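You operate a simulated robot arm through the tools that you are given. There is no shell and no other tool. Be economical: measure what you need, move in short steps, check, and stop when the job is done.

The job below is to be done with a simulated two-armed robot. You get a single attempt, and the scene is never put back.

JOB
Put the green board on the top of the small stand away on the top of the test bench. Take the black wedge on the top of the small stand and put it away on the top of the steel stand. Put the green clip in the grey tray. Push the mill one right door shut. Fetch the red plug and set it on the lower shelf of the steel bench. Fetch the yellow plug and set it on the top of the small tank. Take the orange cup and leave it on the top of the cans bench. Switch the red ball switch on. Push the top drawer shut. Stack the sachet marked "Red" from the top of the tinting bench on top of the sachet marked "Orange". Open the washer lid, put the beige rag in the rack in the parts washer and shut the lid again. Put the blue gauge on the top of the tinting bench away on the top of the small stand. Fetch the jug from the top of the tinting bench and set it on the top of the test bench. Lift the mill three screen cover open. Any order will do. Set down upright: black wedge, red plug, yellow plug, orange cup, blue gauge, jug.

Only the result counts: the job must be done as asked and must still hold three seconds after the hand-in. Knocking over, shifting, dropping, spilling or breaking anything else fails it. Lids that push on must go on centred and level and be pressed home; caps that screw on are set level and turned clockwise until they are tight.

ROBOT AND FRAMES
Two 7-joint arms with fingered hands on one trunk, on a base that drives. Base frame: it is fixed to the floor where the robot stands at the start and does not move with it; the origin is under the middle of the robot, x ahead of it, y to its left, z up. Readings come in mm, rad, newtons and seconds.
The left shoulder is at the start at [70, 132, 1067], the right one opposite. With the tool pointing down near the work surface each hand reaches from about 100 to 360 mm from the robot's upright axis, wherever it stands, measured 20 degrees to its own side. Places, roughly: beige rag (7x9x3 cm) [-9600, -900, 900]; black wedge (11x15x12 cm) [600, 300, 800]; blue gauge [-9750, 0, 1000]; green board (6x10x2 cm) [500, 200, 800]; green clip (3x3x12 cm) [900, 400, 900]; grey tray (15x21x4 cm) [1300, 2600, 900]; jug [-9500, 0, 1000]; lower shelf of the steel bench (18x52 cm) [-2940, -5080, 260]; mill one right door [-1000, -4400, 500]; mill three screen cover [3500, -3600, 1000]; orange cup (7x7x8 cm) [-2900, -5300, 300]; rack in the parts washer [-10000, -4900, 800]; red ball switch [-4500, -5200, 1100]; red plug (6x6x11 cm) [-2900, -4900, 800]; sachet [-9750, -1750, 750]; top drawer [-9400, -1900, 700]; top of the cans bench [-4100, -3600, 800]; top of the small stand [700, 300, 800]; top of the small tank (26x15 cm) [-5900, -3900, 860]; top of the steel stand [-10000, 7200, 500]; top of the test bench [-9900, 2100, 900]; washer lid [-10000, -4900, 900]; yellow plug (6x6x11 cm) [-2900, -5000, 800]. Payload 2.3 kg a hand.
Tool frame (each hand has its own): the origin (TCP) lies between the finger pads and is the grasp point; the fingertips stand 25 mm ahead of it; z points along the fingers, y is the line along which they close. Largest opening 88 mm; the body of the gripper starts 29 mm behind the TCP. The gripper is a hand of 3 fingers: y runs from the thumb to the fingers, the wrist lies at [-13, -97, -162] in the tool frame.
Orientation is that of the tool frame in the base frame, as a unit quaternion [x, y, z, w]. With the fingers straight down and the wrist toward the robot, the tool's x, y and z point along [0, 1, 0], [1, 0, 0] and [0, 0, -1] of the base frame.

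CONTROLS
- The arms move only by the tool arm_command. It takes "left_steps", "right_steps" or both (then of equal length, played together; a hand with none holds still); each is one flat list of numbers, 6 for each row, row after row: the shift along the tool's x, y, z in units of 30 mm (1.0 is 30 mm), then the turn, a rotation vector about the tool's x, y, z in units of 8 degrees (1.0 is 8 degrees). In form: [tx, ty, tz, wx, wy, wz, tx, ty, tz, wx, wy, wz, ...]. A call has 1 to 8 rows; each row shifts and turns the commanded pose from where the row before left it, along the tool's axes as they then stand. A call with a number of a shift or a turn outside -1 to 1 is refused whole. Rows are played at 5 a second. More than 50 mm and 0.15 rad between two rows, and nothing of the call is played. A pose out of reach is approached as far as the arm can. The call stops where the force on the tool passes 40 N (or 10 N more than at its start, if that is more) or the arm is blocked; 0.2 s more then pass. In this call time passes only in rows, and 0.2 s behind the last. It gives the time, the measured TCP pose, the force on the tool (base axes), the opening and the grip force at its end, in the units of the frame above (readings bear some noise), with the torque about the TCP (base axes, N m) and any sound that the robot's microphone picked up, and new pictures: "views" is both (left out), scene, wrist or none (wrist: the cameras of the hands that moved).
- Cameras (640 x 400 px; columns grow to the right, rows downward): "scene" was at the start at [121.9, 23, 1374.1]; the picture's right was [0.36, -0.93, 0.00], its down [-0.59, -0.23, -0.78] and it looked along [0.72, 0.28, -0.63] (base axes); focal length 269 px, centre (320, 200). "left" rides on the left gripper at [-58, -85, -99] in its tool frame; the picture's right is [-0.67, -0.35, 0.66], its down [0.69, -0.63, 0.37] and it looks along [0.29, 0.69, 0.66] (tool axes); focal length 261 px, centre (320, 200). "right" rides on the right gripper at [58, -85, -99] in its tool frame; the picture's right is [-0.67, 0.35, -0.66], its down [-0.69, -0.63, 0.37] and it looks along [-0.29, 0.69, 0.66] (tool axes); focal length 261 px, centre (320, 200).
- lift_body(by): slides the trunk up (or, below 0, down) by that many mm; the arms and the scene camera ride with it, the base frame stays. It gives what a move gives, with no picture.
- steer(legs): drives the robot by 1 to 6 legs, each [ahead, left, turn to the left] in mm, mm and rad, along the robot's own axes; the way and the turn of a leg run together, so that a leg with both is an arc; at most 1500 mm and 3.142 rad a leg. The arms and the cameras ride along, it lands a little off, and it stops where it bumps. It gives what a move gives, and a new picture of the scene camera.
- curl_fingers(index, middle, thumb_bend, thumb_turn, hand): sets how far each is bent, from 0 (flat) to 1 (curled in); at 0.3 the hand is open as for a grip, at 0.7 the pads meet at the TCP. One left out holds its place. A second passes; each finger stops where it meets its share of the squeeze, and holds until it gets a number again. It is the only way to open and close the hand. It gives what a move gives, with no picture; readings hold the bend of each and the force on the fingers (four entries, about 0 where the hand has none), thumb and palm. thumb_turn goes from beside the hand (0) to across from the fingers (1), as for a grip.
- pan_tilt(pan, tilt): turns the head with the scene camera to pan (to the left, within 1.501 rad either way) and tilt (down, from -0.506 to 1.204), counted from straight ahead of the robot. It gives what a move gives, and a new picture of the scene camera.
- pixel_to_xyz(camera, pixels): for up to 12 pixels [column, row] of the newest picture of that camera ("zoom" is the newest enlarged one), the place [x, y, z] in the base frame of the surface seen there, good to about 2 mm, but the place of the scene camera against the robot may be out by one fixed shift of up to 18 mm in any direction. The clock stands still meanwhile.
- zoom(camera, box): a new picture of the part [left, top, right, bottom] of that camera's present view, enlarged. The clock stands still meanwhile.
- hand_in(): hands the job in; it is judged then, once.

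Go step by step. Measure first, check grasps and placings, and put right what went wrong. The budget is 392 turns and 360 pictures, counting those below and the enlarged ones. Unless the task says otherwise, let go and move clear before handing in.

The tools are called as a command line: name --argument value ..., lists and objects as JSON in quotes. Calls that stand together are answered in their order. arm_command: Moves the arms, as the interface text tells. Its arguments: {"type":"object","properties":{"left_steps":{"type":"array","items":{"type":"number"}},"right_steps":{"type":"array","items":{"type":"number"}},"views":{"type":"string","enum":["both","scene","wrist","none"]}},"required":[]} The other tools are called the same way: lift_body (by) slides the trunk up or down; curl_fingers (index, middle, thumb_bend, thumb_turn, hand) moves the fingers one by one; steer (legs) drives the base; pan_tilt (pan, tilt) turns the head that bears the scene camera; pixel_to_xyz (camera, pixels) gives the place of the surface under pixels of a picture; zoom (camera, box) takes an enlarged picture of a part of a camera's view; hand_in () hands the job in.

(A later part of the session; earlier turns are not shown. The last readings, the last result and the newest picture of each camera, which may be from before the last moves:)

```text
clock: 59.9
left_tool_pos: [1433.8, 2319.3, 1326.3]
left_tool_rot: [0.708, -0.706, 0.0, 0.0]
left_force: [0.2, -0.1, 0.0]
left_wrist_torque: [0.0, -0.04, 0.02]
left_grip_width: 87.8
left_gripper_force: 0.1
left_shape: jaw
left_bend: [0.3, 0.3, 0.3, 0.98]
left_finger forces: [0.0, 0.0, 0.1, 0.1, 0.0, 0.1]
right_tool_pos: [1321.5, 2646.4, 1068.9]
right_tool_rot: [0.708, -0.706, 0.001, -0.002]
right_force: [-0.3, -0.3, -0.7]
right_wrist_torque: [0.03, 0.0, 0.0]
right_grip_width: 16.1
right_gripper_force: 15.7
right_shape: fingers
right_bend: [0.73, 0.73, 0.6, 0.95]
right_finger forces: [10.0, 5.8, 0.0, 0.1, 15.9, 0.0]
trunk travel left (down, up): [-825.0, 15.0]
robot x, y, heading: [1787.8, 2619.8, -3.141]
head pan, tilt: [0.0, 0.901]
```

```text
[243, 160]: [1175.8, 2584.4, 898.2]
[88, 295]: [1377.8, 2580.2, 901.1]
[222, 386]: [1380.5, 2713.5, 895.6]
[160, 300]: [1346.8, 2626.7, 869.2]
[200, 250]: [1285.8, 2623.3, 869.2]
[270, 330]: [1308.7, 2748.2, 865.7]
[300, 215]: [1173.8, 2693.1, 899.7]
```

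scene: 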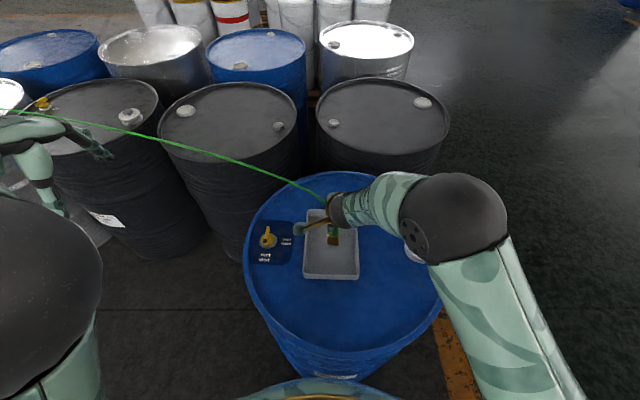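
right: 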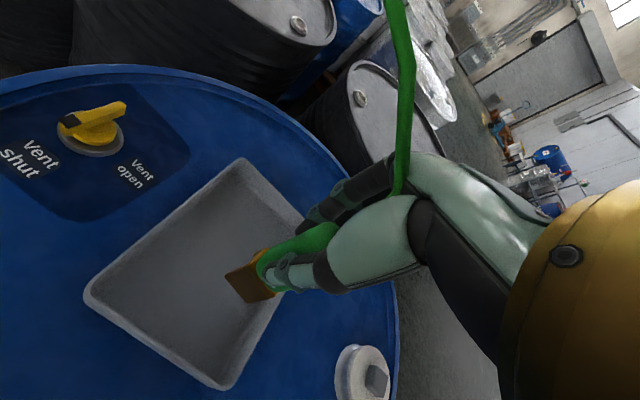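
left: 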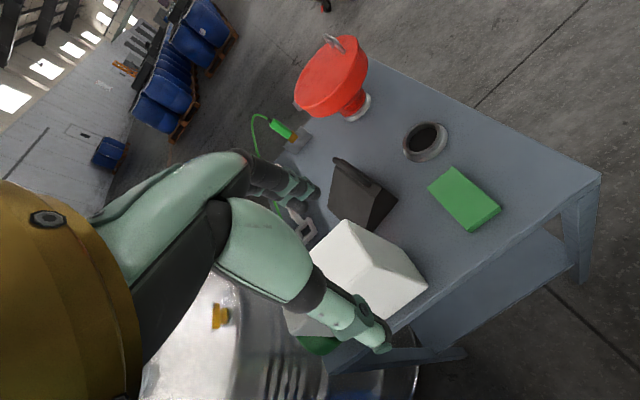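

Tray interior is x 1174–1380, y 2582–2718, floor 869. I tilt the hand 35° so the clip lies down along the tray, then lower.

arm_command --right_steps '[0, 0, 0, -0.88, 0, 0, 0, 0, 0, -0.88, 0, 0, 0, 0, 0, -0.88, 0, 0, 0, 0, 0, -0.88, 0, 0, 0, 0, 0, -0.88, 0, 0, -0.05, -0.25, 1, 0, 0, 0, -0.05, -0.25, 1, 0, 0, 0]' --views "both"

```text
clock: 61.5
left_tool_pos: [1432.7, 2320.1, 1325.4]
left_tool_rot: [0.707, -0.707, 0.0, 0.0]
left_force: [-0.6, 1.0, -0.2]
left_wrist_torque: [0.01, 0.0, -0.02]
left_grip_width: 87.3
left_gripper_force: 0.0
left_shape: jaw
left_bend: [0.3, 0.3, 0.3, 0.98]
left_finger forces: [0.0, 0.1, 0.0, 0.0, 0.1, 0.1]
right_tool_pos: [1298.2, 2648.1, 1008.9]
right_tool_rot: [0.674, -0.674, -0.214, 0.213]
right_force: [-0.3, 0.4, -2.0]
right_wrist_torque: [0.0, 0.02, -0.01]
right_grip_width: 16.2
right_gripper_force: 15.7
right_shape: fingers
right_bend: [0.73, 0.73, 0.6, 0.94]
right_finger forces: [9.6, 5.7, 0.0, 0.0, 15.9, 0.0]
trunk travel left (down, up): [-825.0, 15.0]
robot x, y, heading: [1785.1, 2618.4, -3.14]
head pan, tilt: [0.0, 0.901]
```

scene: 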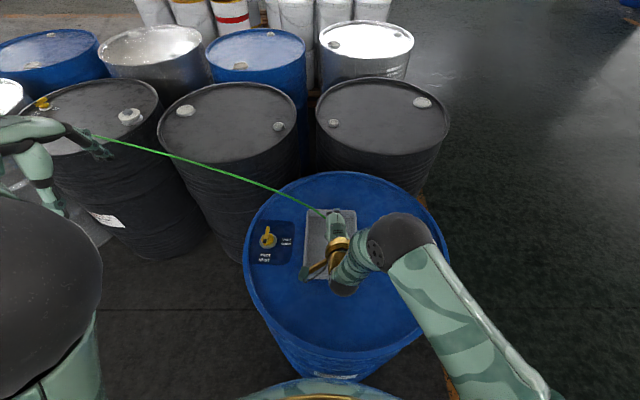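
right: 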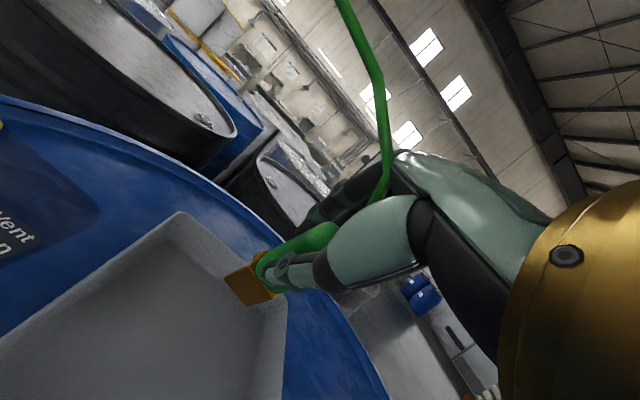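

Clip tip is over the tray. I lower the remaining ~58 mm watching the force.

arm_command --right_steps '[0, -0.28, 0.95, 0, 0, 0, 0, -0.2, 0.6, 0, 0, 0, 0, -0.08, 0.25, 0, 0, 0]' --views "both"

```text
clock: 62.3
left_tool_pos: [1434.4, 2321.7, 1327.0]
left_tool_rot: [-0.707, 0.707, 0.001, -0.001]
left_force: [1.0, 0.6, -0.5]
left_wrist_torque: [-0.02, 0.02, 0.01]
left_grip_width: 87.6
left_gripper_force: 0.1
left_shape: jaw
left_bend: [0.3, 0.3, 0.3, 0.98]
left_finger forces: [0.0, 0.0, 0.1, 0.1, 0.1, 0.0]
right_tool_pos: [1281.0, 2645.3, 959.3]
right_tool_rot: [0.675, -0.673, -0.214, 0.214]
right_force: [0.6, 0.8, -1.6]
right_wrist_torque: [-0.05, -0.03, 0.02]
right_grip_width: 16.3
right_gripper_force: 15.8
right_shape: fingers
right_bend: [0.73, 0.73, 0.6, 0.94]
right_finger forces: [9.6, 5.8, 0.0, 0.0, 16.1, 0.0]
trunk travel left (down, up): [-825.0, 15.0]
robot x, y, heading: [1791.2, 2615.1, -3.143]
head pan, tilt: [0.0, 0.901]
```

scene: 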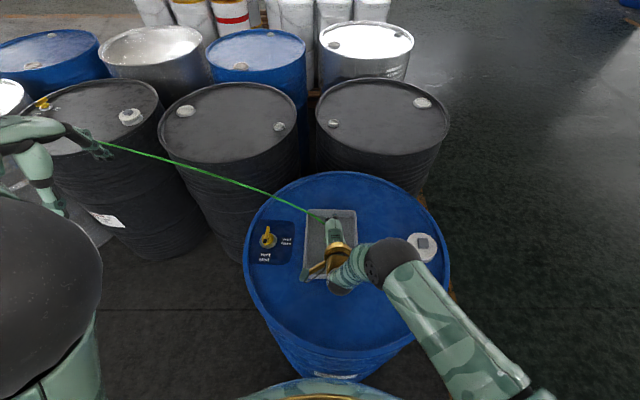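
right: 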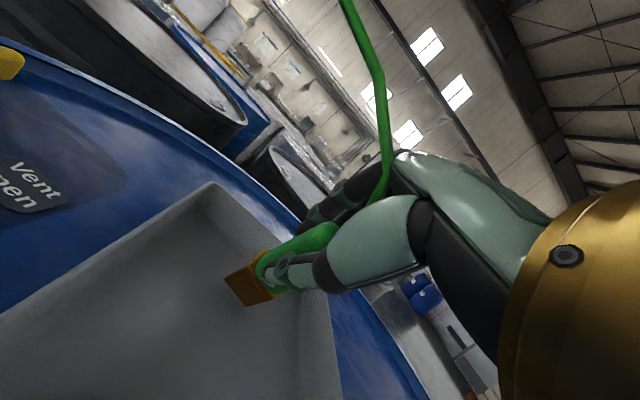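

arm_command --right_steps '[0, -0.17, 0.25, 0, 0, 0, 0, -0.15, 0.22, 0, 0, 0, 0, -0.1, 0.15, 0, 0, 0]' --views "wrist"

```text
clock: 63.1
left_tool_pos: [1443.8, 2318.8, 1328.9]
left_tool_rot: [-0.707, 0.707, 0.004, -0.004]
left_force: [-0.1, -0.6, 0.2]
left_wrist_torque: [0.02, -0.01, 0.0]
left_grip_width: 87.2
left_gripper_force: 0.0
left_shape: jaw
left_bend: [0.3, 0.3, 0.3, 0.98]
left_finger forces: [0.0, 0.0, 0.1, 0.0, 0.0, 0.1]
right_tool_pos: [1286.1, 2645.8, 941.1]
right_tool_rot: [0.674, -0.672, -0.218, 0.217]
right_force: [5.6, -2.4, 23.7]
right_wrist_torque: [0.06, 0.98, 0.05]
right_grip_width: 17.1
right_gripper_force: 24.1
right_shape: fingers
right_bend: [0.74, 0.58, 0.66, 0.96]
right_finger forces: [16.4, 14.3, 0.0, 0.1, 17.0, 0.0]
trunk travel left (down, up): [-825.0, 15.0]
robot x, y, heading: [1789.8, 2618.5, -3.139]
head pan, tilt: [0.0, 0.901]
```

right: 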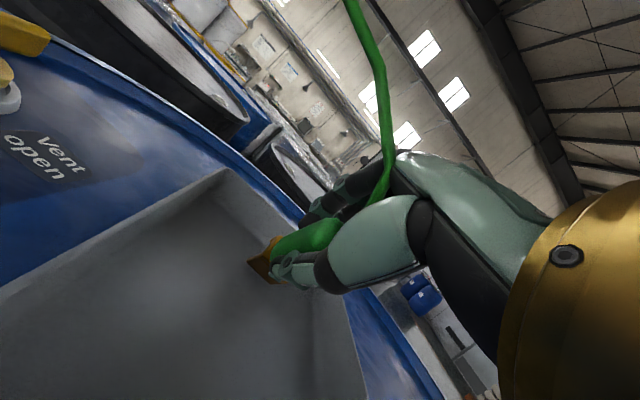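

The clip touches the tray floor (24 N). I ease up slightly and release.

arm_command --right_steps '[0, 0.06, -0.1, 0, 0, 0]' --views "none"

curl_fingers --hand "right" --index 0.3 --middle 0.3 --thumb_bend 0.3

arm_command --right_steps '[0, 0, -0.2, 0, 0, 0]' --views "both"

```text
clock: 63.5
left_tool_pos: [1439.5, 2320.9, 1328.2]
left_tool_rot: [0.707, -0.707, -0.003, 0.003]
left_force: [0.4, 0.5, -0.3]
left_wrist_torque: [-0.01, -0.01, 0.0]
left_grip_width: 87.5
left_gripper_force: 0.1
left_shape: jaw
left_bend: [0.3, 0.3, 0.3, 0.98]
left_finger forces: [0.0, 0.0, 0.0, 0.0, 0.0, 0.0]
right_tool_pos: [1283.4, 2646.4, 941.8]
right_tool_rot: [-0.673, 0.674, 0.216, -0.215]
right_force: [2.2, -0.5, 14.6]
right_wrist_torque: [0.04, 0.77, -0.01]
right_grip_width: 17.2
right_gripper_force: 20.7
right_shape: fingers
right_bend: [0.74, 0.58, 0.66, 0.96]
right_finger forces: [14.5, 11.1, 0.0, 0.0, 15.8, 0.1]
trunk travel left (down, up): [-825.0, 15.0]
robot x, y, heading: [1788.3, 2617.6, -3.141]
head pan, tilt: [0.0, 0.901]
```

```text
clock: 64.5
left_tool_pos: [1433.4, 2320.6, 1326.7]
left_tool_rot: [-0.707, 0.707, 0.001, 0.0]
left_force: [-0.1, -1.4, 0.5]
left_wrist_torque: [0.03, -0.01, -0.01]
left_grip_width: 87.8
left_gripper_force: 0.1
left_shape: jaw
left_bend: [0.3, 0.3, 0.3, 0.98]
left_finger forces: [0.1, 0.1, 0.1, 0.0, 0.0, 0.1]
right_tool_pos: [1279.9, 2645.9, 939.0]
right_tool_rot: [0.674, -0.674, -0.213, 0.214]
right_force: [0.0, 0.3, -0.7]
right_wrist_torque: [0.01, 0.01, -0.04]
right_grip_width: 84.8
right_gripper_force: 0.0
right_shape: fingers
right_bend: [0.3, 0.3, 0.3, 0.97]
right_finger forces: [0.1, 0.0, 0.1, 0.0, 0.4, 0.0]
trunk travel left (down, up): [-825.0, 15.0]
robot x, y, heading: [1788.0, 2616.5, -3.139]
head pan, tilt: [0.0, 0.901]
```

```text
clock: 64.9
left_tool_pos: [1434.7, 2320.7, 1326.9]
left_tool_rot: [0.707, -0.707, 0.0, 0.001]
left_force: [0.0, 1.0, 0.0]
left_wrist_torque: [0.01, 0.03, -0.03]
left_grip_width: 87.3
left_gripper_force: 0.1
left_shape: jaw
left_bend: [0.3, 0.3, 0.3, 0.98]
left_finger forces: [0.0, 0.1, 0.0, 0.1, 0.0, 0.0]
right_tool_pos: [1283.4, 2648.3, 946.2]
right_tool_rot: [0.675, -0.673, -0.213, 0.214]
right_force: [0.8, -0.5, -0.6]
right_wrist_torque: [0.0, 0.01, -0.03]
right_grip_width: 84.8
right_gripper_force: 0.2
right_shape: fingers
right_bend: [0.3, 0.3, 0.3, 0.97]
right_finger forces: [0.0, 0.1, 0.0, 0.1, 0.2, 0.0]
trunk travel left (down, up): [-825.0, 15.0]
robot x, y, heading: [1786.7, 2616.6, -3.14]
head pan, tilt: [0.0, 0.901]
```

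scene: 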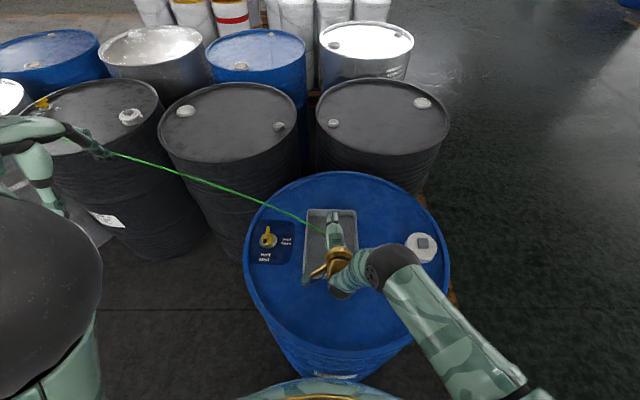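
right: 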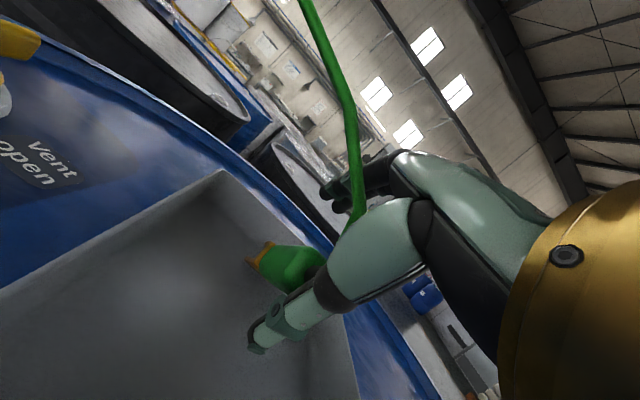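

The clip rests leaning on the thumb. I retract along the tool axis.

arm_command --right_steps '[0, 0, -0.6, 0, 0, 0, 0, 0, -1, 0, 0, 0, 0, 0, -1, 0, 0, 0, 0, 0, -1, 0, 0, 0]' --views "both"

zoom --camera "scene" --box '[240, 180, 440, 305]'

```text
clock: 65.9
left_tool_pos: [1434.7, 2319.8, 1326.9]
left_tool_rot: [0.707, -0.707, -0.001, 0.001]
left_force: [-0.3, -0.5, 1.0]
left_wrist_torque: [-0.01, 0.02, 0.0]
left_grip_width: 87.5
left_gripper_force: 0.1
left_shape: jaw
left_bend: [0.3, 0.3, 0.3, 0.98]
left_finger forces: [0.0, 0.0, 0.0, 0.0, 0.0, 0.0]
right_tool_pos: [1345.8, 2647.5, 1032.8]
right_tool_rot: [-0.674, 0.674, 0.214, -0.213]
right_force: [0.0, -0.2, -0.1]
right_wrist_torque: [0.0, 0.02, 0.02]
right_grip_width: 84.9
right_gripper_force: 0.0
right_shape: fingers
right_bend: [0.3, 0.3, 0.3, 0.97]
right_finger forces: [0.0, 0.0, 0.1, 0.1, 0.1, 0.0]
trunk travel left (down, up): [-825.0, 15.0]
robot x, y, heading: [1788.3, 2617.9, -3.135]
head pan, tilt: [0.0, 0.901]
```

scene: 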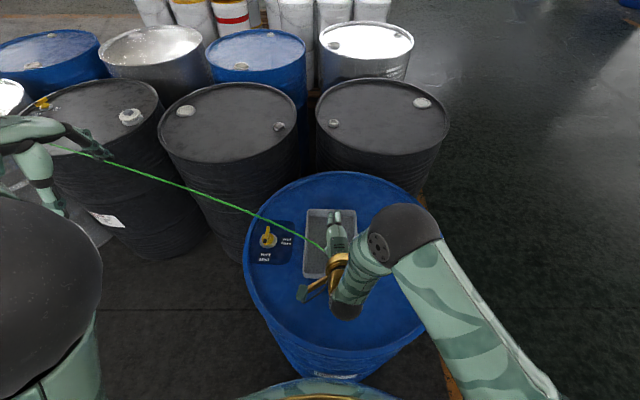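
right: 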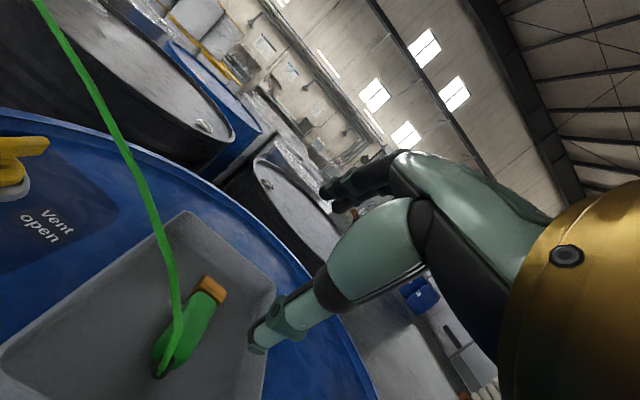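

```text
3.20 times, centred on (340, 242) of scene
```

zoom: 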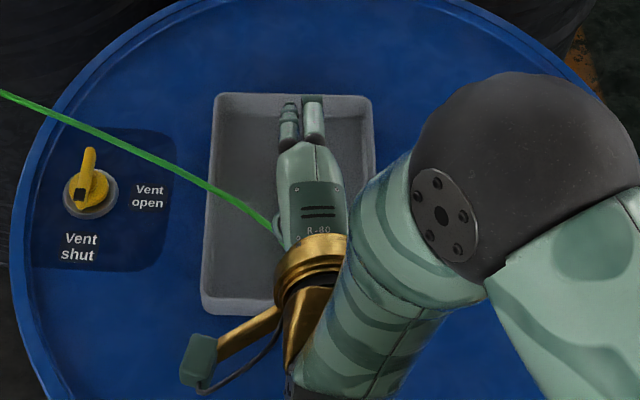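

The clip lies flat in the tray. I straighten and lift the hand, then drive back round to the stand's front.

arm_command --right_steps '[0, 0, -1, 0, 0, 0, 0, 0.3, -1, 0.88, 0, 0, 0, 0.2, -1, 0.88, 0, 0, 0, 0, -1, 0.88, 0, 0, 0, -0.3, -0.5, 0.88, 0, 0, 0, -0.5, -0.5, 0.88, 0, 0]' --views "none"

steer --legs '[[0, 1500, 0], [0, 1500, 0], [0, 200, 0], [1500, 0, 0], [400, 0, 0]]'

```text
clock: 67.3
left_tool_pos: [1435.4, 2322.2, 1326.2]
left_tool_rot: [0.707, -0.707, 0.001, 0.001]
left_force: [-0.1, -0.5, -0.6]
left_wrist_torque: [-0.03, 0.0, -0.02]
left_grip_width: 87.8
left_gripper_force: 0.1
left_shape: jaw
left_bend: [0.3, 0.3, 0.3, 0.98]
left_finger forces: [0.0, 0.0, 0.1, 0.0, 0.0, 0.0]
right_tool_pos: [1423.5, 2648.5, 1170.4]
right_tool_rot: [0.708, -0.706, 0.001, 0.001]
right_force: [0.5, 1.2, 0.4]
right_wrist_torque: [0.0, -0.01, 0.01]
right_grip_width: 84.9
right_gripper_force: 0.0
right_shape: fingers
right_bend: [0.3, 0.3, 0.3, 0.97]
right_finger forces: [0.0, 0.0, 0.1, 0.0, 0.0, 0.0]
trunk travel left (down, up): [-825.0, 15.0]
robot x, y, heading: [1793.6, 2613.6, -3.135]
head pan, tilt: [0.0, 0.901]
```

```text
clock: 91.8
left_tool_pos: [-383.1, -917.0, 1327.3]
left_tool_rot: [0.724, -0.69, 0.0, 0.0]
left_force: [0.3, 0.9, -0.1]
left_wrist_torque: [0.0, 0.01, -0.02]
left_grip_width: 87.5
left_gripper_force: 0.0
left_shape: jaw
left_bend: [0.3, 0.3, 0.3, 0.98]
left_finger forces: [0.0, 0.1, 0.1, 0.1, 0.0, 0.0]
right_tool_pos: [-411.4, -590.6, 1169.1]
right_tool_rot: [0.724, -0.689, -0.001, 0.001]
right_force: [-0.3, -0.2, -0.1]
right_wrist_torque: [0.05, -0.02, 0.01]
right_grip_width: 84.9
right_gripper_force: 0.1
right_shape: fingers
right_bend: [0.3, 0.3, 0.3, 0.97]
right_finger forces: [0.0, 0.0, 0.1, 0.0, 0.0, 0.1]
trunk travel left (down, up): [-825.0, 15.0]
robot x, y, heading: [-47.6, -601.5, -3.093]
head pan, tilt: [0.0, 0.901]
```

scene: 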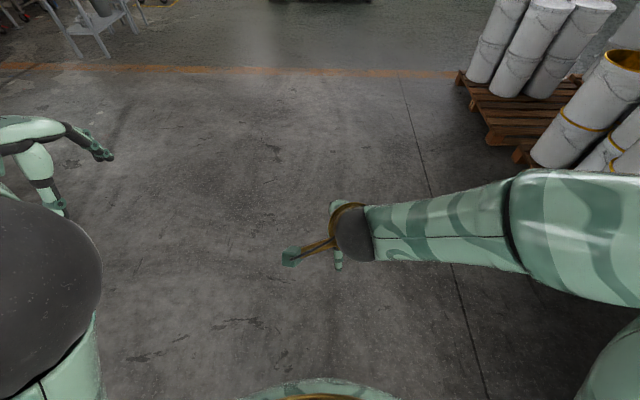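

Back near the start, heading off by ~0.05. I turn to face the stand again and rotate both hands 90° outward so they close along y.

steer --legs '[[0, 0, 3.09], [0, 780, 0]]'

arm_command --left_steps '[0, 0, 0, 0, 0, 0.94, 0, 0, 0, 0, 0, 0.94, 0, 0, 0, 0, 0, 0.94, 0, 0, 0, 0, 0, 0.94, 0, 0, 0, 0, 0, 0.94, 0, 0, 0, 0, 0, 0.94]' --right_steps '[0, 0, 0, 0, 0, -0.94, 0, 0, 0, 0, 0, -0.94, 0, 0, 0, 0, 0, -0.94, 0, 0, 0, 0, 0, -0.94, 0, 0, 0, 0, 0, -0.94, 0, 0, 0, 0, 0, -0.94]' --views "none"

arm_command --left_steps '[0, 0, 0, 0, 0, 0.94, 0, 0, 0, 0, 0, 0.94, 0, 0, 0, 0, 0, 0.94, 0, 0, 0, 0, 0, 0.94, 0, 0, 0, 0, 0, 0.94, 0, 0, 0, 0, 0, 0.91]' --right_steps '[0, 0, 0, 0, 0, -0.94, 0, 0, 0, 0, 0, -0.94, 0, 0, 0, 0, 0, -0.94, 0, 0, 0, 0, 0, -0.94, 0, 0, 0, 0, 0, -0.94, 0, 0, 0, 0, 0, -0.91]' --views "both"

```text
clock: 103.4
left_tool_pos: [232.9, 484.8, 1327.9]
left_tool_rot: [0.683, 0.731, 0.002, 0.0]
left_force: [-0.5, -0.5, 0.9]
left_wrist_torque: [0.01, -0.01, -0.02]
left_grip_width: 87.3
left_gripper_force: 0.1
left_shape: jaw
left_bend: [0.3, 0.3, 0.3, 0.98]
left_finger forces: [0.0, 0.0, 0.0, 0.0, 0.1, 0.0]
right_tool_pos: [266.5, 158.8, 1168.8]
right_tool_rot: [0.682, 0.731, 0.001, -0.001]
right_force: [0.4, 0.8, -0.4]
right_wrist_torque: [-0.03, -0.01, 0.0]
right_grip_width: 84.8
right_gripper_force: 0.1
right_shape: fingers
right_bend: [0.3, 0.3, 0.3, 0.97]
right_finger forces: [0.1, 0.1, 0.0, 0.0, 0.0, 0.0]
trunk travel left (down, up): [-825.0, 15.0]
robot x, y, heading: [-101.3, 165.1, 0.068]
head pan, tilt: [0.0, 0.901]
```

scene: 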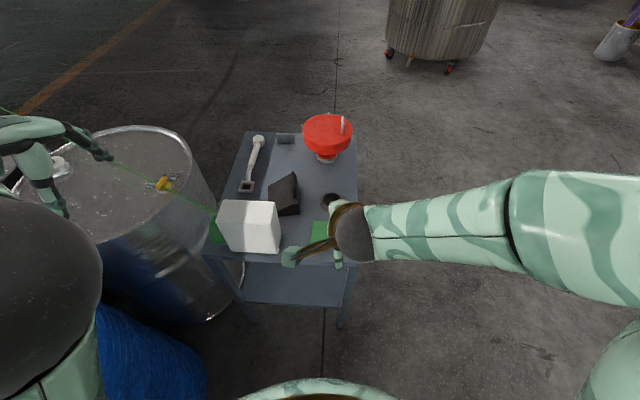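

```text
clock: 104.8
left_tool_pos: [233.5, 485.6, 1326.6]
left_tool_rot: [0.911, 0.411, 0.001, 0.0]
left_force: [1.5, 0.2, 0.0]
left_wrist_torque: [-0.01, 0.03, 0.0]
left_grip_width: 87.5
left_gripper_force: 0.0
left_shape: jaw
left_bend: [0.3, 0.3, 0.3, 0.98]
left_finger forces: [0.0, 0.0, 0.0, 0.1, 0.0, 0.0]
right_tool_pos: [266.7, 158.0, 1168.2]
right_tool_rot: [0.349, 0.937, -0.001, 0.0]
right_force: [0.6, -0.4, 0.3]
right_wrist_torque: [-0.01, -0.02, 0.0]
right_grip_width: 85.0
right_gripper_force: 0.1
right_shape: fingers
right_bend: [0.3, 0.3, 0.3, 0.97]
right_finger forces: [0.0, 0.0, 0.0, 0.1, 0.0, 0.1]
trunk travel left (down, up): [-825.0, 15.0]
robot x, y, heading: [-99.0, 166.2, 0.071]
head pan, tilt: [0.0, 0.901]
```

```text
clock: 106.2
left_tool_pos: [233.8, 486.3, 1327.5]
left_tool_rot: [0.999, 0.034, 0.001, 0.0]
left_force: [0.7, 0.4, 0.5]
left_wrist_torque: [-0.02, 0.0, 0.0]
left_grip_width: 87.4
left_gripper_force: 0.1
left_shape: jaw
left_bend: [0.3, 0.3, 0.3, 0.98]
left_finger forces: [0.0, 0.1, 0.0, 0.1, 0.1, 0.0]
right_tool_pos: [174.0, 185.3, 1167.7]
right_tool_rot: [0.003, 1.0, -0.008, 0.003]
right_force: [-0.3, -0.2, -0.3]
right_wrist_torque: [-0.01, 0.02, 0.03]
right_grip_width: 84.9
right_gripper_force: 0.1
right_shape: fingers
right_bend: [0.3, 0.3, 0.3, 0.98]
right_finger forces: [0.0, 0.1, 0.1, 0.1, 0.1, 0.1]
right hand out of reach, approached as far as the arm can: row 3, 4, 5, 6
trunk travel left (down, up): [-825.0, 15.0]
robot x, y, heading: [-98.8, 162.9, 0.066]
head pan, tilt: [0.0, 0.901]
```

scene: 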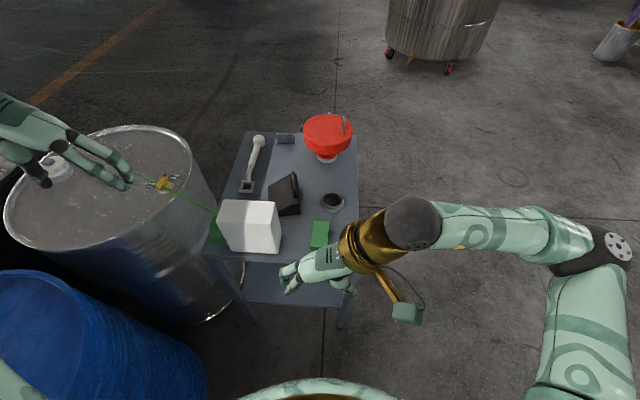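
right: 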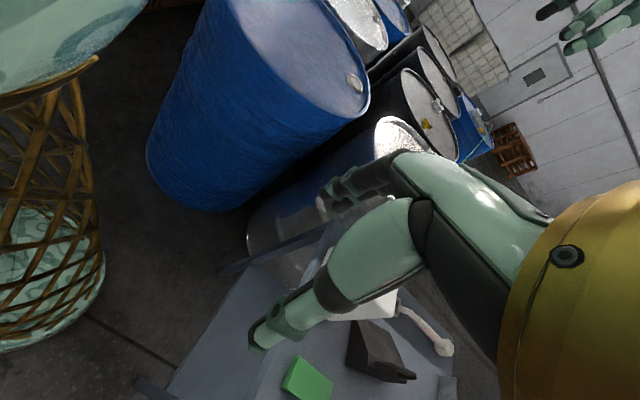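
left: 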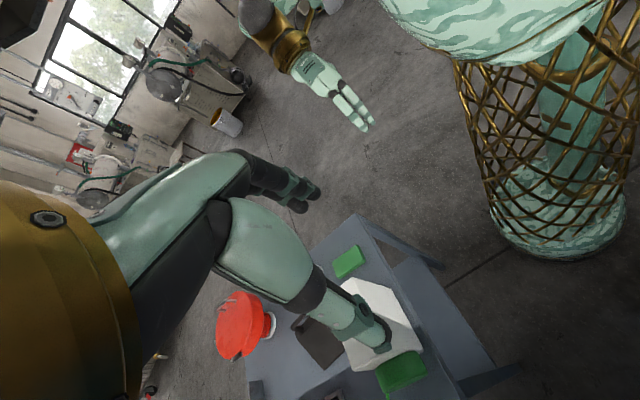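

The left view shows my own base (basket ~470–640, bottom 560,255). I measure its radius.

pixel_to_xyz --camera "left" --pixels '[[500, 235], [560, 258], [492, 200], [480, 150], [530, 170], [610, 250]]'

pixel_to_xyz --camera "scene" --pixels '[[340, 322], [250, 318], [345, 262], [205, 250], [190, 355], [60, 275], [120, 240]]'

```text
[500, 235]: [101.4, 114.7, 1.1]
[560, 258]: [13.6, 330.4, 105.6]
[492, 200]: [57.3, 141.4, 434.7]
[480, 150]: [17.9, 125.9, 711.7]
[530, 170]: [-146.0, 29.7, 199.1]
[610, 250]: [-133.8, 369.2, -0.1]
```

```text
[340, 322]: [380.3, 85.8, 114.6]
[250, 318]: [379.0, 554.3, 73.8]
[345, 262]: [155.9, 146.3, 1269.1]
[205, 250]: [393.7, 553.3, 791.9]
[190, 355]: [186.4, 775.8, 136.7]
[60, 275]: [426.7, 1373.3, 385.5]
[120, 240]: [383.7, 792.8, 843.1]
```

Base radius is ≈205 mm. I square up and drive in to about (150,230).

steer --legs '[[0, 0, -0.067], [0, 65, 0], [240, 0, 0]]'

pan_tilt --pan 0.1 --tilt 1.15

```text
clock: 109.0
left_tool_pos: [490.6, 524.6, 1328.0]
left_tool_rot: [1.0, -0.003, 0.003, -0.001]
left_force: [0.1, 0.0, -0.9]
left_wrist_torque: [-0.01, 0.0, -0.02]
left_grip_width: 87.7
left_gripper_force: 0.0
left_shape: jaw
left_bend: [0.3, 0.3, 0.3, 0.98]
left_finger forces: [0.0, 0.1, 0.0, 0.0, 0.0, 0.0]
right_tool_pos: [412.2, 229.9, 1168.3]
right_tool_rot: [0.04, 0.999, -0.006, 0.004]
right_force: [-0.5, 0.7, -0.2]
right_wrist_torque: [0.0, 0.0, 0.02]
right_grip_width: 85.2
right_gripper_force: 0.0
right_shape: fingers
right_bend: [0.3, 0.3, 0.3, 0.98]
right_finger forces: [0.0, 0.1, 0.0, 0.0, 0.1, 0.1]
trunk travel left (down, up): [-825.0, 15.0]
robot x, y, heading: [142.3, 231.0, -0.007]
head pan, tilt: [0.0, 0.901]
```

scene: 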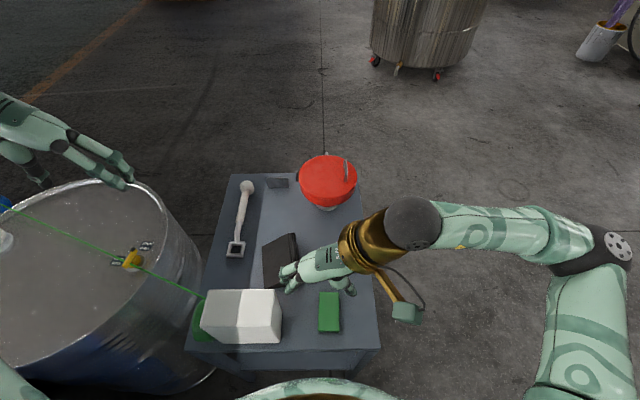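

```text
clock: 109.8
left_tool_pos: [494.9, 524.5, 1327.1]
left_tool_rot: [1.0, -0.002, 0.002, 0.0]
left_force: [0.4, 0.3, 0.1]
left_wrist_torque: [-0.01, 0.0, 0.02]
left_grip_width: 87.5
left_gripper_force: 0.1
left_shape: jaw
left_bend: [0.3, 0.3, 0.3, 0.98]
left_finger forces: [0.1, 0.1, 0.0, 0.0, 0.0, 0.0]
right_tool_pos: [415.3, 230.9, 1167.9]
right_tool_rot: [0.04, 0.999, -0.007, 0.003]
right_force: [-0.5, 0.6, -0.2]
right_wrist_torque: [-0.04, 0.01, 0.0]
right_grip_width: 85.3
right_gripper_force: 0.0
right_shape: fingers
right_bend: [0.3, 0.3, 0.3, 0.98]
right_finger forces: [0.0, 0.0, 0.0, 0.1, 0.1, 0.1]
trunk travel left (down, up): [-825.0, 15.0]
robot x, y, heading: [137.8, 228.6, -0.008]
head pan, tilt: [0.099, 1.15]
```

scene: 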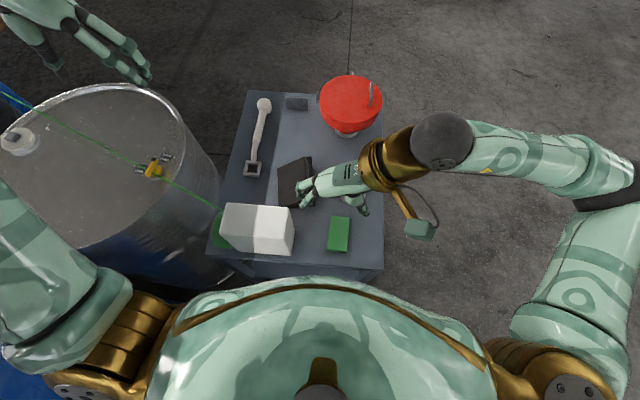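

The right arm can't keep that yaw so close to the centreline; I shift the base 130 mm to the left and lower the trunk.

steer --legs '[[0, 130, 0.008]]'

lift_body --by -150

arm_command --right_steps '[0, 0, 0.2, 0, 0, 0]' --views "both"

```text
clock: 111.0
left_tool_pos: [492.6, 653.0, 1327.8]
left_tool_rot: [1.0, 0.002, 0.001, -0.003]
left_force: [0.3, -0.4, 0.0]
left_wrist_torque: [0.01, 0.02, 0.02]
left_grip_width: 87.9
left_gripper_force: 0.0
left_shape: jaw
left_bend: [0.3, 0.3, 0.3, 0.98]
left_finger forces: [0.1, 0.0, 0.1, 0.0, 0.0, 0.1]
right_tool_pos: [415.3, 358.2, 1167.7]
right_tool_rot: [0.034, 0.999, -0.006, 0.002]
right_force: [0.5, -0.8, -0.1]
right_wrist_torque: [0.02, 0.01, -0.03]
right_grip_width: 85.1
right_gripper_force: 0.0
right_shape: fingers
right_bend: [0.3, 0.3, 0.3, 0.98]
right_finger forces: [0.0, 0.0, 0.0, 0.0, 0.0, 0.0]
trunk travel left (down, up): [-825.0, 15.0]
robot x, y, heading: [142.0, 363.7, 0.002]
head pan, tilt: [0.099, 1.15]
```

scene: 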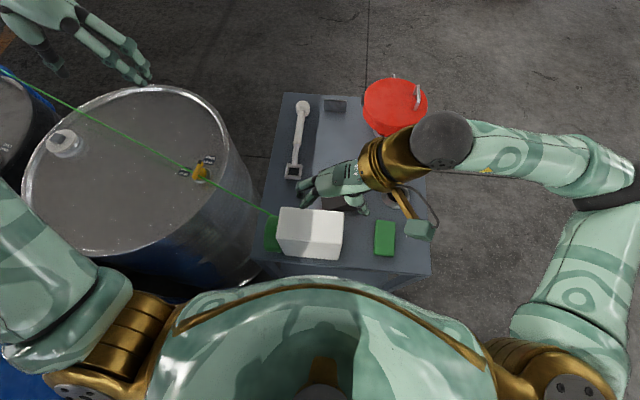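

```text
clock: 112.8
left_tool_pos: [491.7, 656.6, 1177.5]
left_tool_rot: [1.0, 0.002, 0.002, -0.001]
left_force: [0.9, -0.1, -0.5]
left_wrist_torque: [-0.01, 0.02, 0.01]
left_grip_width: 87.8
left_gripper_force: 0.1
left_shape: jaw
left_bend: [0.3, 0.3, 0.3, 0.98]
left_finger forces: [0.0, 0.0, 0.0, 0.0, 0.0, 0.0]
right_tool_pos: [416.6, 361.1, 1018.2]
right_tool_rot: [0.035, 0.999, -0.008, 0.002]
right_force: [0.0, 0.0, 0.4]
right_wrist_torque: [0.03, 0.02, 0.03]
right_grip_width: 85.2
right_gripper_force: 0.0
right_shape: fingers
right_bend: [0.3, 0.3, 0.3, 0.98]
right_finger forces: [0.1, 0.0, 0.0, 0.1, 0.0, 0.0]
trunk travel left (down, up): [-675.0, 165.0]
robot x, y, heading: [137.3, 360.5, 0.003]
head pan, tilt: [0.099, 1.15]
```

```text
clock: 113.2
left_tool_pos: [491.6, 657.7, 1178.3]
left_tool_rot: [1.0, 0.002, 0.001, -0.001]
left_force: [-0.3, 0.2, -0.2]
left_wrist_torque: [0.02, 0.02, -0.04]
left_grip_width: 87.7
left_gripper_force: 0.1
left_shape: jaw
left_bend: [0.3, 0.3, 0.3, 0.98]
left_finger forces: [0.1, 0.0, 0.0, 0.0, 0.0, 0.0]
right_tool_pos: [416.0, 362.5, 1011.2]
right_tool_rot: [0.035, 0.999, -0.007, 0.002]
right_force: [1.2, -0.2, -0.6]
right_wrist_torque: [0.0, -0.02, 0.03]
right_grip_width: 84.9
right_gripper_force: 0.1
right_shape: fingers
right_bend: [0.3, 0.3, 0.3, 0.98]
right_finger forces: [0.0, 0.0, 0.1, 0.1, 0.0, 0.0]
trunk travel left (down, up): [-675.0, 165.0]
robot x, y, heading: [140.0, 358.1, 0.009]
head pan, tilt: [0.099, 1.15]
```

scene: 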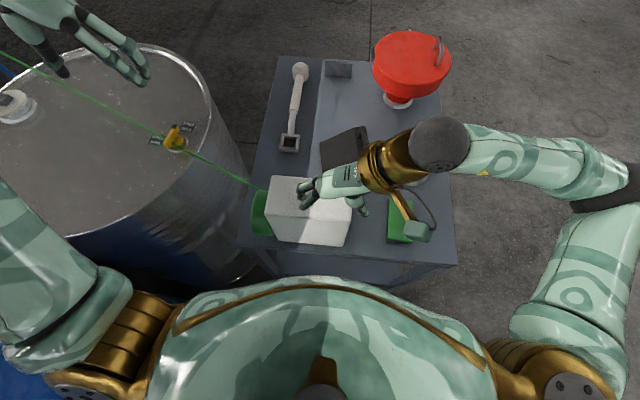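
right: 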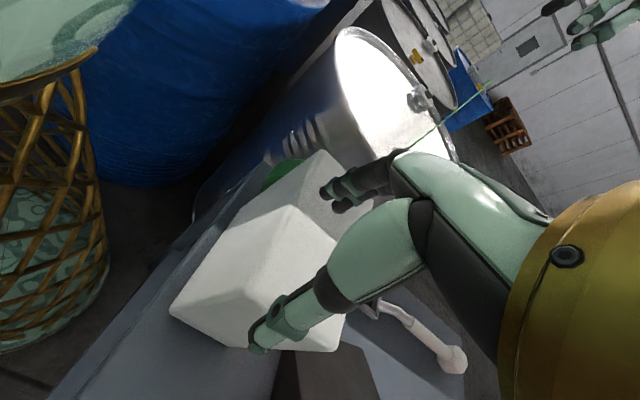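

I move the right hand over to the board, away from the box.

arm_command --right_steps '[0, 0, -0.5, 0, 0, 0, -0.2, -0.95, 0, 0, 0, 0, -0.2, -0.95, 0, 0, 0, 0, -0.3, -0.95, 0, 0, 0, 0, -0.4, -0.95, 0, 0, 0, 0, -0.4, -0.95, 0, 0, 0, 0, -0.4, -0.6, 0, 0, 0, 0]' --views "both"

```text
clock: 114.8
left_tool_pos: [492.2, 657.0, 1178.2]
left_tool_rot: [1.0, 0.002, 0.001, -0.001]
left_force: [-0.8, 0.0, -0.6]
left_wrist_torque: [-0.02, -0.02, 0.0]
left_grip_width: 87.7
left_gripper_force: 0.1
left_shape: jaw
left_bend: [0.3, 0.3, 0.3, 0.98]
left_finger forces: [0.0, 0.0, 0.0, 0.0, 0.0, 0.1]
right_tool_pos: [385.5, 283.3, 1061.4]
right_tool_rot: [0.035, 0.999, -0.007, 0.002]
right_force: [-0.4, 0.1, 0.4]
right_wrist_torque: [-0.01, -0.02, -0.01]
right_grip_width: 85.1
right_gripper_force: 0.1
right_shape: fingers
right_bend: [0.3, 0.3, 0.3, 0.98]
right_finger forces: [0.1, 0.0, 0.0, 0.0, 0.0, 0.0]
right hand out of reach, approached as far as the arm can: row 2, 3, 4, 5, 6, 7
trunk travel left (down, up): [-675.0, 165.0]
robot x, y, heading: [139.6, 360.6, 0.011]
head pan, tilt: [0.099, 1.15]
```

scene: 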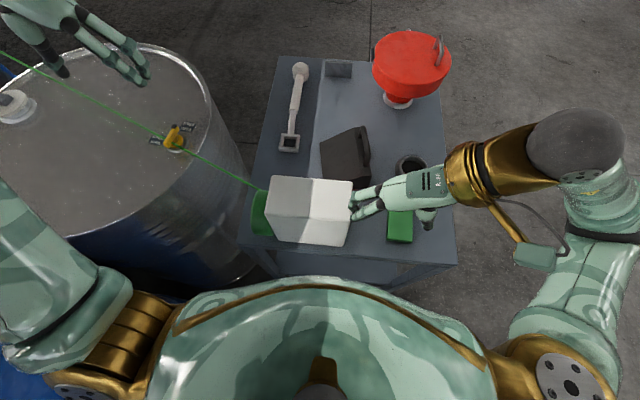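
right: 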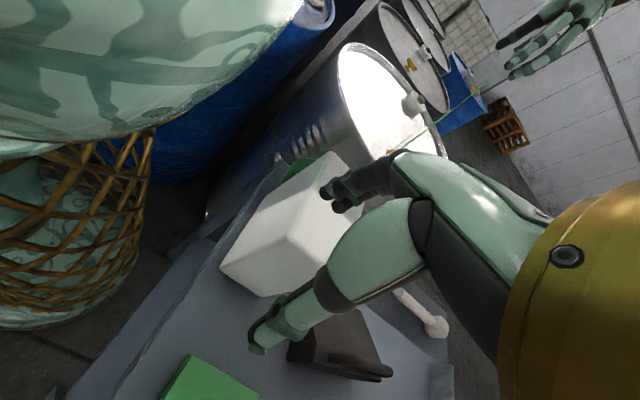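

Yawed hands reach poorly; approaching from the stand's right side facing +y lets the hands keep their default pose for both items. I turn the hands back first while raising the trunk.

lift_body --by 100

steer --legs '[[-330, 0, 0], [0, -850, 0]]'

arm_command --left_steps '[0, 0, 0, 0, 0, -0.94, 0, 0, 0, 0, 0, -0.94, 0, 0, 0, 0, 0, -0.94, 0, 0, 0, 0, 0, -0.94, 0, 0, 0, 0, 0, -0.94, 0, 0, 0, 0, 0, -0.94]' --right_steps '[0, 0, 0, 0, 0, 0.94, 0, 0, 0, 0, 0, 0.94, 0, 0, 0, 0, 0, 0.94, 0, 0, 0, 0, 0, 0.94, 0, 0, 0, 0, 0, 0.94, 0, 0, 0, 0, 0, 0.94]' --views "none"

arm_command --left_steps '[0, 0, 0, 0, 0, -0.94, 0, 0, 0, 0, 0, -0.94, 0, 0, 0, 0, 0, -0.94, 0, 0, 0, 0, 0, -0.94, 0, 0, 0, 0, 0, -0.94, 0, 0, 0, 0, 0, -0.91]' --right_steps '[0, 0, 0, 0, 0, 0.94, 0, 0, 0, 0, 0, 0.94, 0, 0, 0, 0, 0, 0.94, 0, 0, 0, 0, 0, 0.94, 0, 0, 0, 0, 0, 0.94, 0, 0, 0, 0, 0, 0.91]' --views "none"

```text
clock: 116.1
left_tool_pos: [492.3, 656.9, 1277.4]
left_tool_rot: [1.0, 0.002, 0.001, -0.001]
left_force: [-0.3, 0.4, -0.1]
left_wrist_torque: [0.0, -0.03, -0.03]
left_grip_width: 87.5
left_gripper_force: 0.0
left_shape: jaw
left_bend: [0.3, 0.3, 0.3, 0.98]
left_finger forces: [0.0, 0.0, 0.0, 0.1, 0.0, 0.0]
right_tool_pos: [387.2, 282.2, 1162.5]
right_tool_rot: [0.035, 0.999, -0.007, 0.003]
right_force: [-0.3, 0.2, -1.3]
right_wrist_torque: [0.02, -0.02, 0.01]
right_grip_width: 85.1
right_gripper_force: 0.0
right_shape: fingers
right_bend: [0.3, 0.3, 0.3, 0.98]
right_finger forces: [0.0, 0.1, 0.0, 0.0, 0.1, 0.1]
trunk travel left (down, up): [-775.0, 65.0]
robot x, y, heading: [138.8, 359.2, 0.003]
head pan, tilt: [0.099, 1.15]
```

```text
clock: 122.4
left_tool_pos: [165.1, -193.9, 1276.9]
left_tool_rot: [1.0, -0.003, 0.001, 0.0]
left_force: [0.1, -0.4, 0.0]
left_wrist_torque: [-0.04, 0.0, -0.02]
left_grip_width: 87.9
left_gripper_force: 0.0
left_shape: jaw
left_bend: [0.3, 0.3, 0.3, 0.98]
left_finger forces: [0.0, 0.1, 0.0, 0.0, 0.0, 0.1]
right_tool_pos: [55.5, -566.8, 1161.4]
right_tool_rot: [0.04, 0.999, -0.008, 0.002]
right_force: [-0.8, -0.2, -0.2]
right_wrist_torque: [-0.01, 0.02, -0.02]
right_grip_width: 84.9
right_gripper_force: 0.1
right_shape: fingers
right_bend: [0.3, 0.3, 0.3, 0.98]
right_finger forces: [0.1, 0.0, 0.0, 0.0, 0.1, 0.0]
trunk travel left (down, up): [-775.0, 65.0]
robot x, y, heading: [-192.7, -484.7, -0.013]
head pan, tilt: [0.099, 1.15]
```

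scene: 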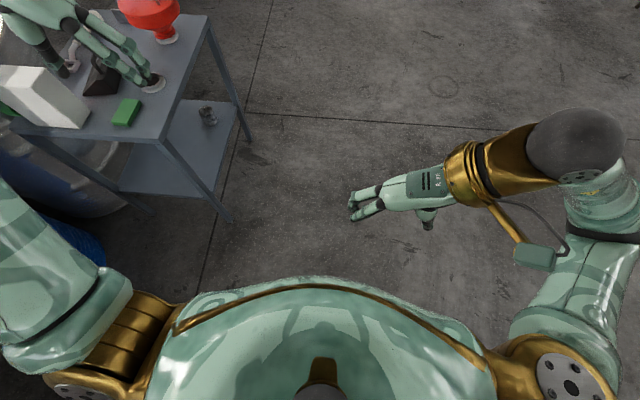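

```text
clock: 123.8
left_tool_pos: [162.2, -193.8, 1279.1]
left_tool_rot: [0.925, 0.381, 0.002, 0.0]
left_force: [-0.5, 0.2, 0.2]
left_wrist_torque: [0.0, 0.05, -0.02]
left_grip_width: 87.6
left_gripper_force: 0.0
left_shape: jaw
left_bend: [0.3, 0.3, 0.3, 0.98]
left_finger forces: [0.0, 0.0, 0.0, 0.0, 0.1, 0.1]
right_tool_pos: [70.5, -564.7, 1177.7]
right_tool_rot: [0.422, 0.907, -0.007, 0.002]
right_force: [0.5, 0.1, 0.1]
right_wrist_torque: [0.02, 0.02, -0.01]
right_grip_width: 85.0
right_gripper_force: 0.0
right_shape: fingers
right_bend: [0.3, 0.3, 0.3, 0.98]
right_finger forces: [0.0, 0.0, 0.0, 0.0, 0.1, 0.0]
right hand out of reach, approached as far as the arm can: row 4, 5, 6
trunk travel left (down, up): [-775.0, 65.0]
robot x, y, heading: [-188.7, -486.7, -0.001]
head pan, tilt: [0.099, 1.15]
```

```text
clock: 125.2
left_tool_pos: [164.5, -192.7, 1277.4]
left_tool_rot: [0.706, 0.708, -0.002, 0.003]
left_force: [0.0, 0.9, -0.3]
left_wrist_torque: [0.02, 0.03, -0.01]
left_grip_width: 87.6
left_gripper_force: 0.0
left_shape: jaw
left_bend: [0.3, 0.3, 0.3, 0.98]
left_finger forces: [0.1, 0.0, 0.0, 0.0, 0.1, 0.1]
right_tool_pos: [74.4, -563.7, 1180.2]
right_tool_rot: [0.737, 0.676, -0.004, 0.007]
right_force: [0.3, -0.4, -0.2]
right_wrist_torque: [0.01, -0.01, 0.01]
right_grip_width: 84.7
right_gripper_force: 0.1
right_shape: fingers
right_bend: [0.3, 0.3, 0.3, 0.98]
right_finger forces: [0.0, 0.1, 0.0, 0.0, 0.1, 0.0]
right hand out of reach, approached as far as the arm can: row 1
trunk travel left (down, up): [-775.0, 65.0]
robot x, y, heading: [-187.8, -486.2, -0.004]
head pan, tilt: [0.099, 1.15]
```

Hands are back to default. I drive alongside the stand, turn left to face +y and approach.

steer --legs '[[735, 0, 0], [0, 0, 1.574], [280, 0, 0]]'

arm_command --right_steps '[0, 0, 0, 0, 0, -0.6]' --views "both"

```text
clock: 134.6
left_tool_pos: [267.6, 141.2, 1278.4]
left_tool_rot: [0.01, 1.0, 0.003, 0.004]
left_force: [0.4, 0.0, -0.3]
left_wrist_torque: [0.0, 0.01, -0.02]
left_grip_width: 87.8
left_gripper_force: 0.0
left_shape: jaw
left_bend: [0.3, 0.3, 0.3, 0.98]
left_finger forces: [0.0, 0.0, 0.0, 0.1, 0.1, 0.0]
right_tool_pos: [635.5, 44.1, 1181.3]
right_tool_rot: [0.051, 0.999, 0.002, 0.007]
right_force: [0.8, -0.4, -0.1]
right_wrist_torque: [-0.01, 0.01, 0.0]
right_grip_width: 84.9
right_gripper_force: 0.2
right_shape: fingers
right_bend: [0.3, 0.3, 0.3, 0.98]
right_finger forces: [0.0, 0.0, 0.0, 0.1, 0.0, 0.0]
trunk travel left (down, up): [-775.0, 65.0]
robot x, y, heading: [552.9, -213.8, 1.546]
head pan, tilt: [0.099, 1.15]
```

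scene: 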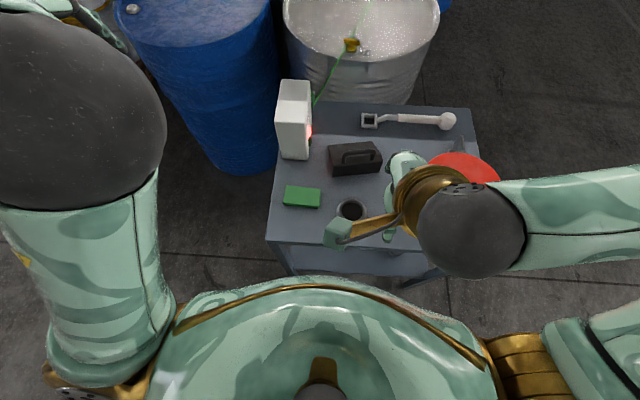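

```text
clock: 135.0
left_tool_pos: [267.1, 143.7, 1276.0]
left_tool_rot: [0.011, 1.0, 0.002, 0.004]
left_force: [0.3, 0.0, -0.2]
left_wrist_torque: [0.01, -0.02, 0.03]
left_grip_width: 87.3
left_gripper_force: 0.0
left_shape: jaw
left_bend: [0.3, 0.3, 0.3, 0.98]
left_finger forces: [0.0, 0.0, 0.0, 0.0, 0.1, 0.1]
right_tool_pos: [636.1, 47.5, 1180.9]
right_tool_rot: [0.009, 1.0, 0.001, 0.008]
right_force: [0.0, 0.3, -0.2]
right_wrist_torque: [-0.03, -0.01, -0.01]
right_grip_width: 85.0
right_gripper_force: 0.1
right_shape: fingers
right_bend: [0.3, 0.3, 0.3, 0.98]
right_finger forces: [0.0, 0.0, 0.1, 0.0, 0.0, 0.0]
trunk travel left (down, up): [-775.0, 65.0]
robot x, y, heading: [555.5, -214.5, 1.543]
head pan, tilt: [0.099, 1.15]
```

scene: 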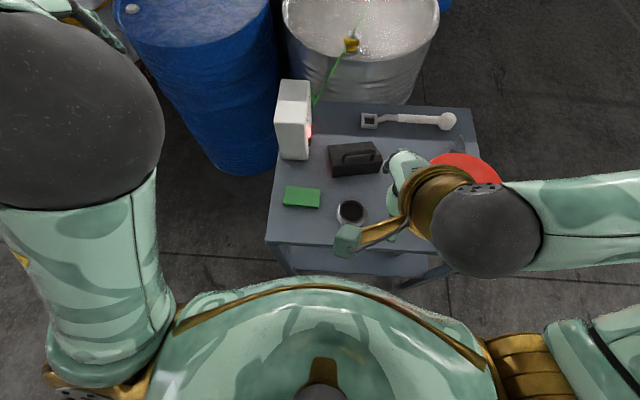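
right: 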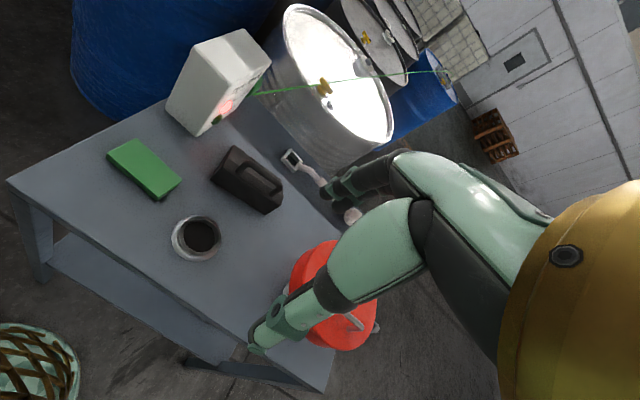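

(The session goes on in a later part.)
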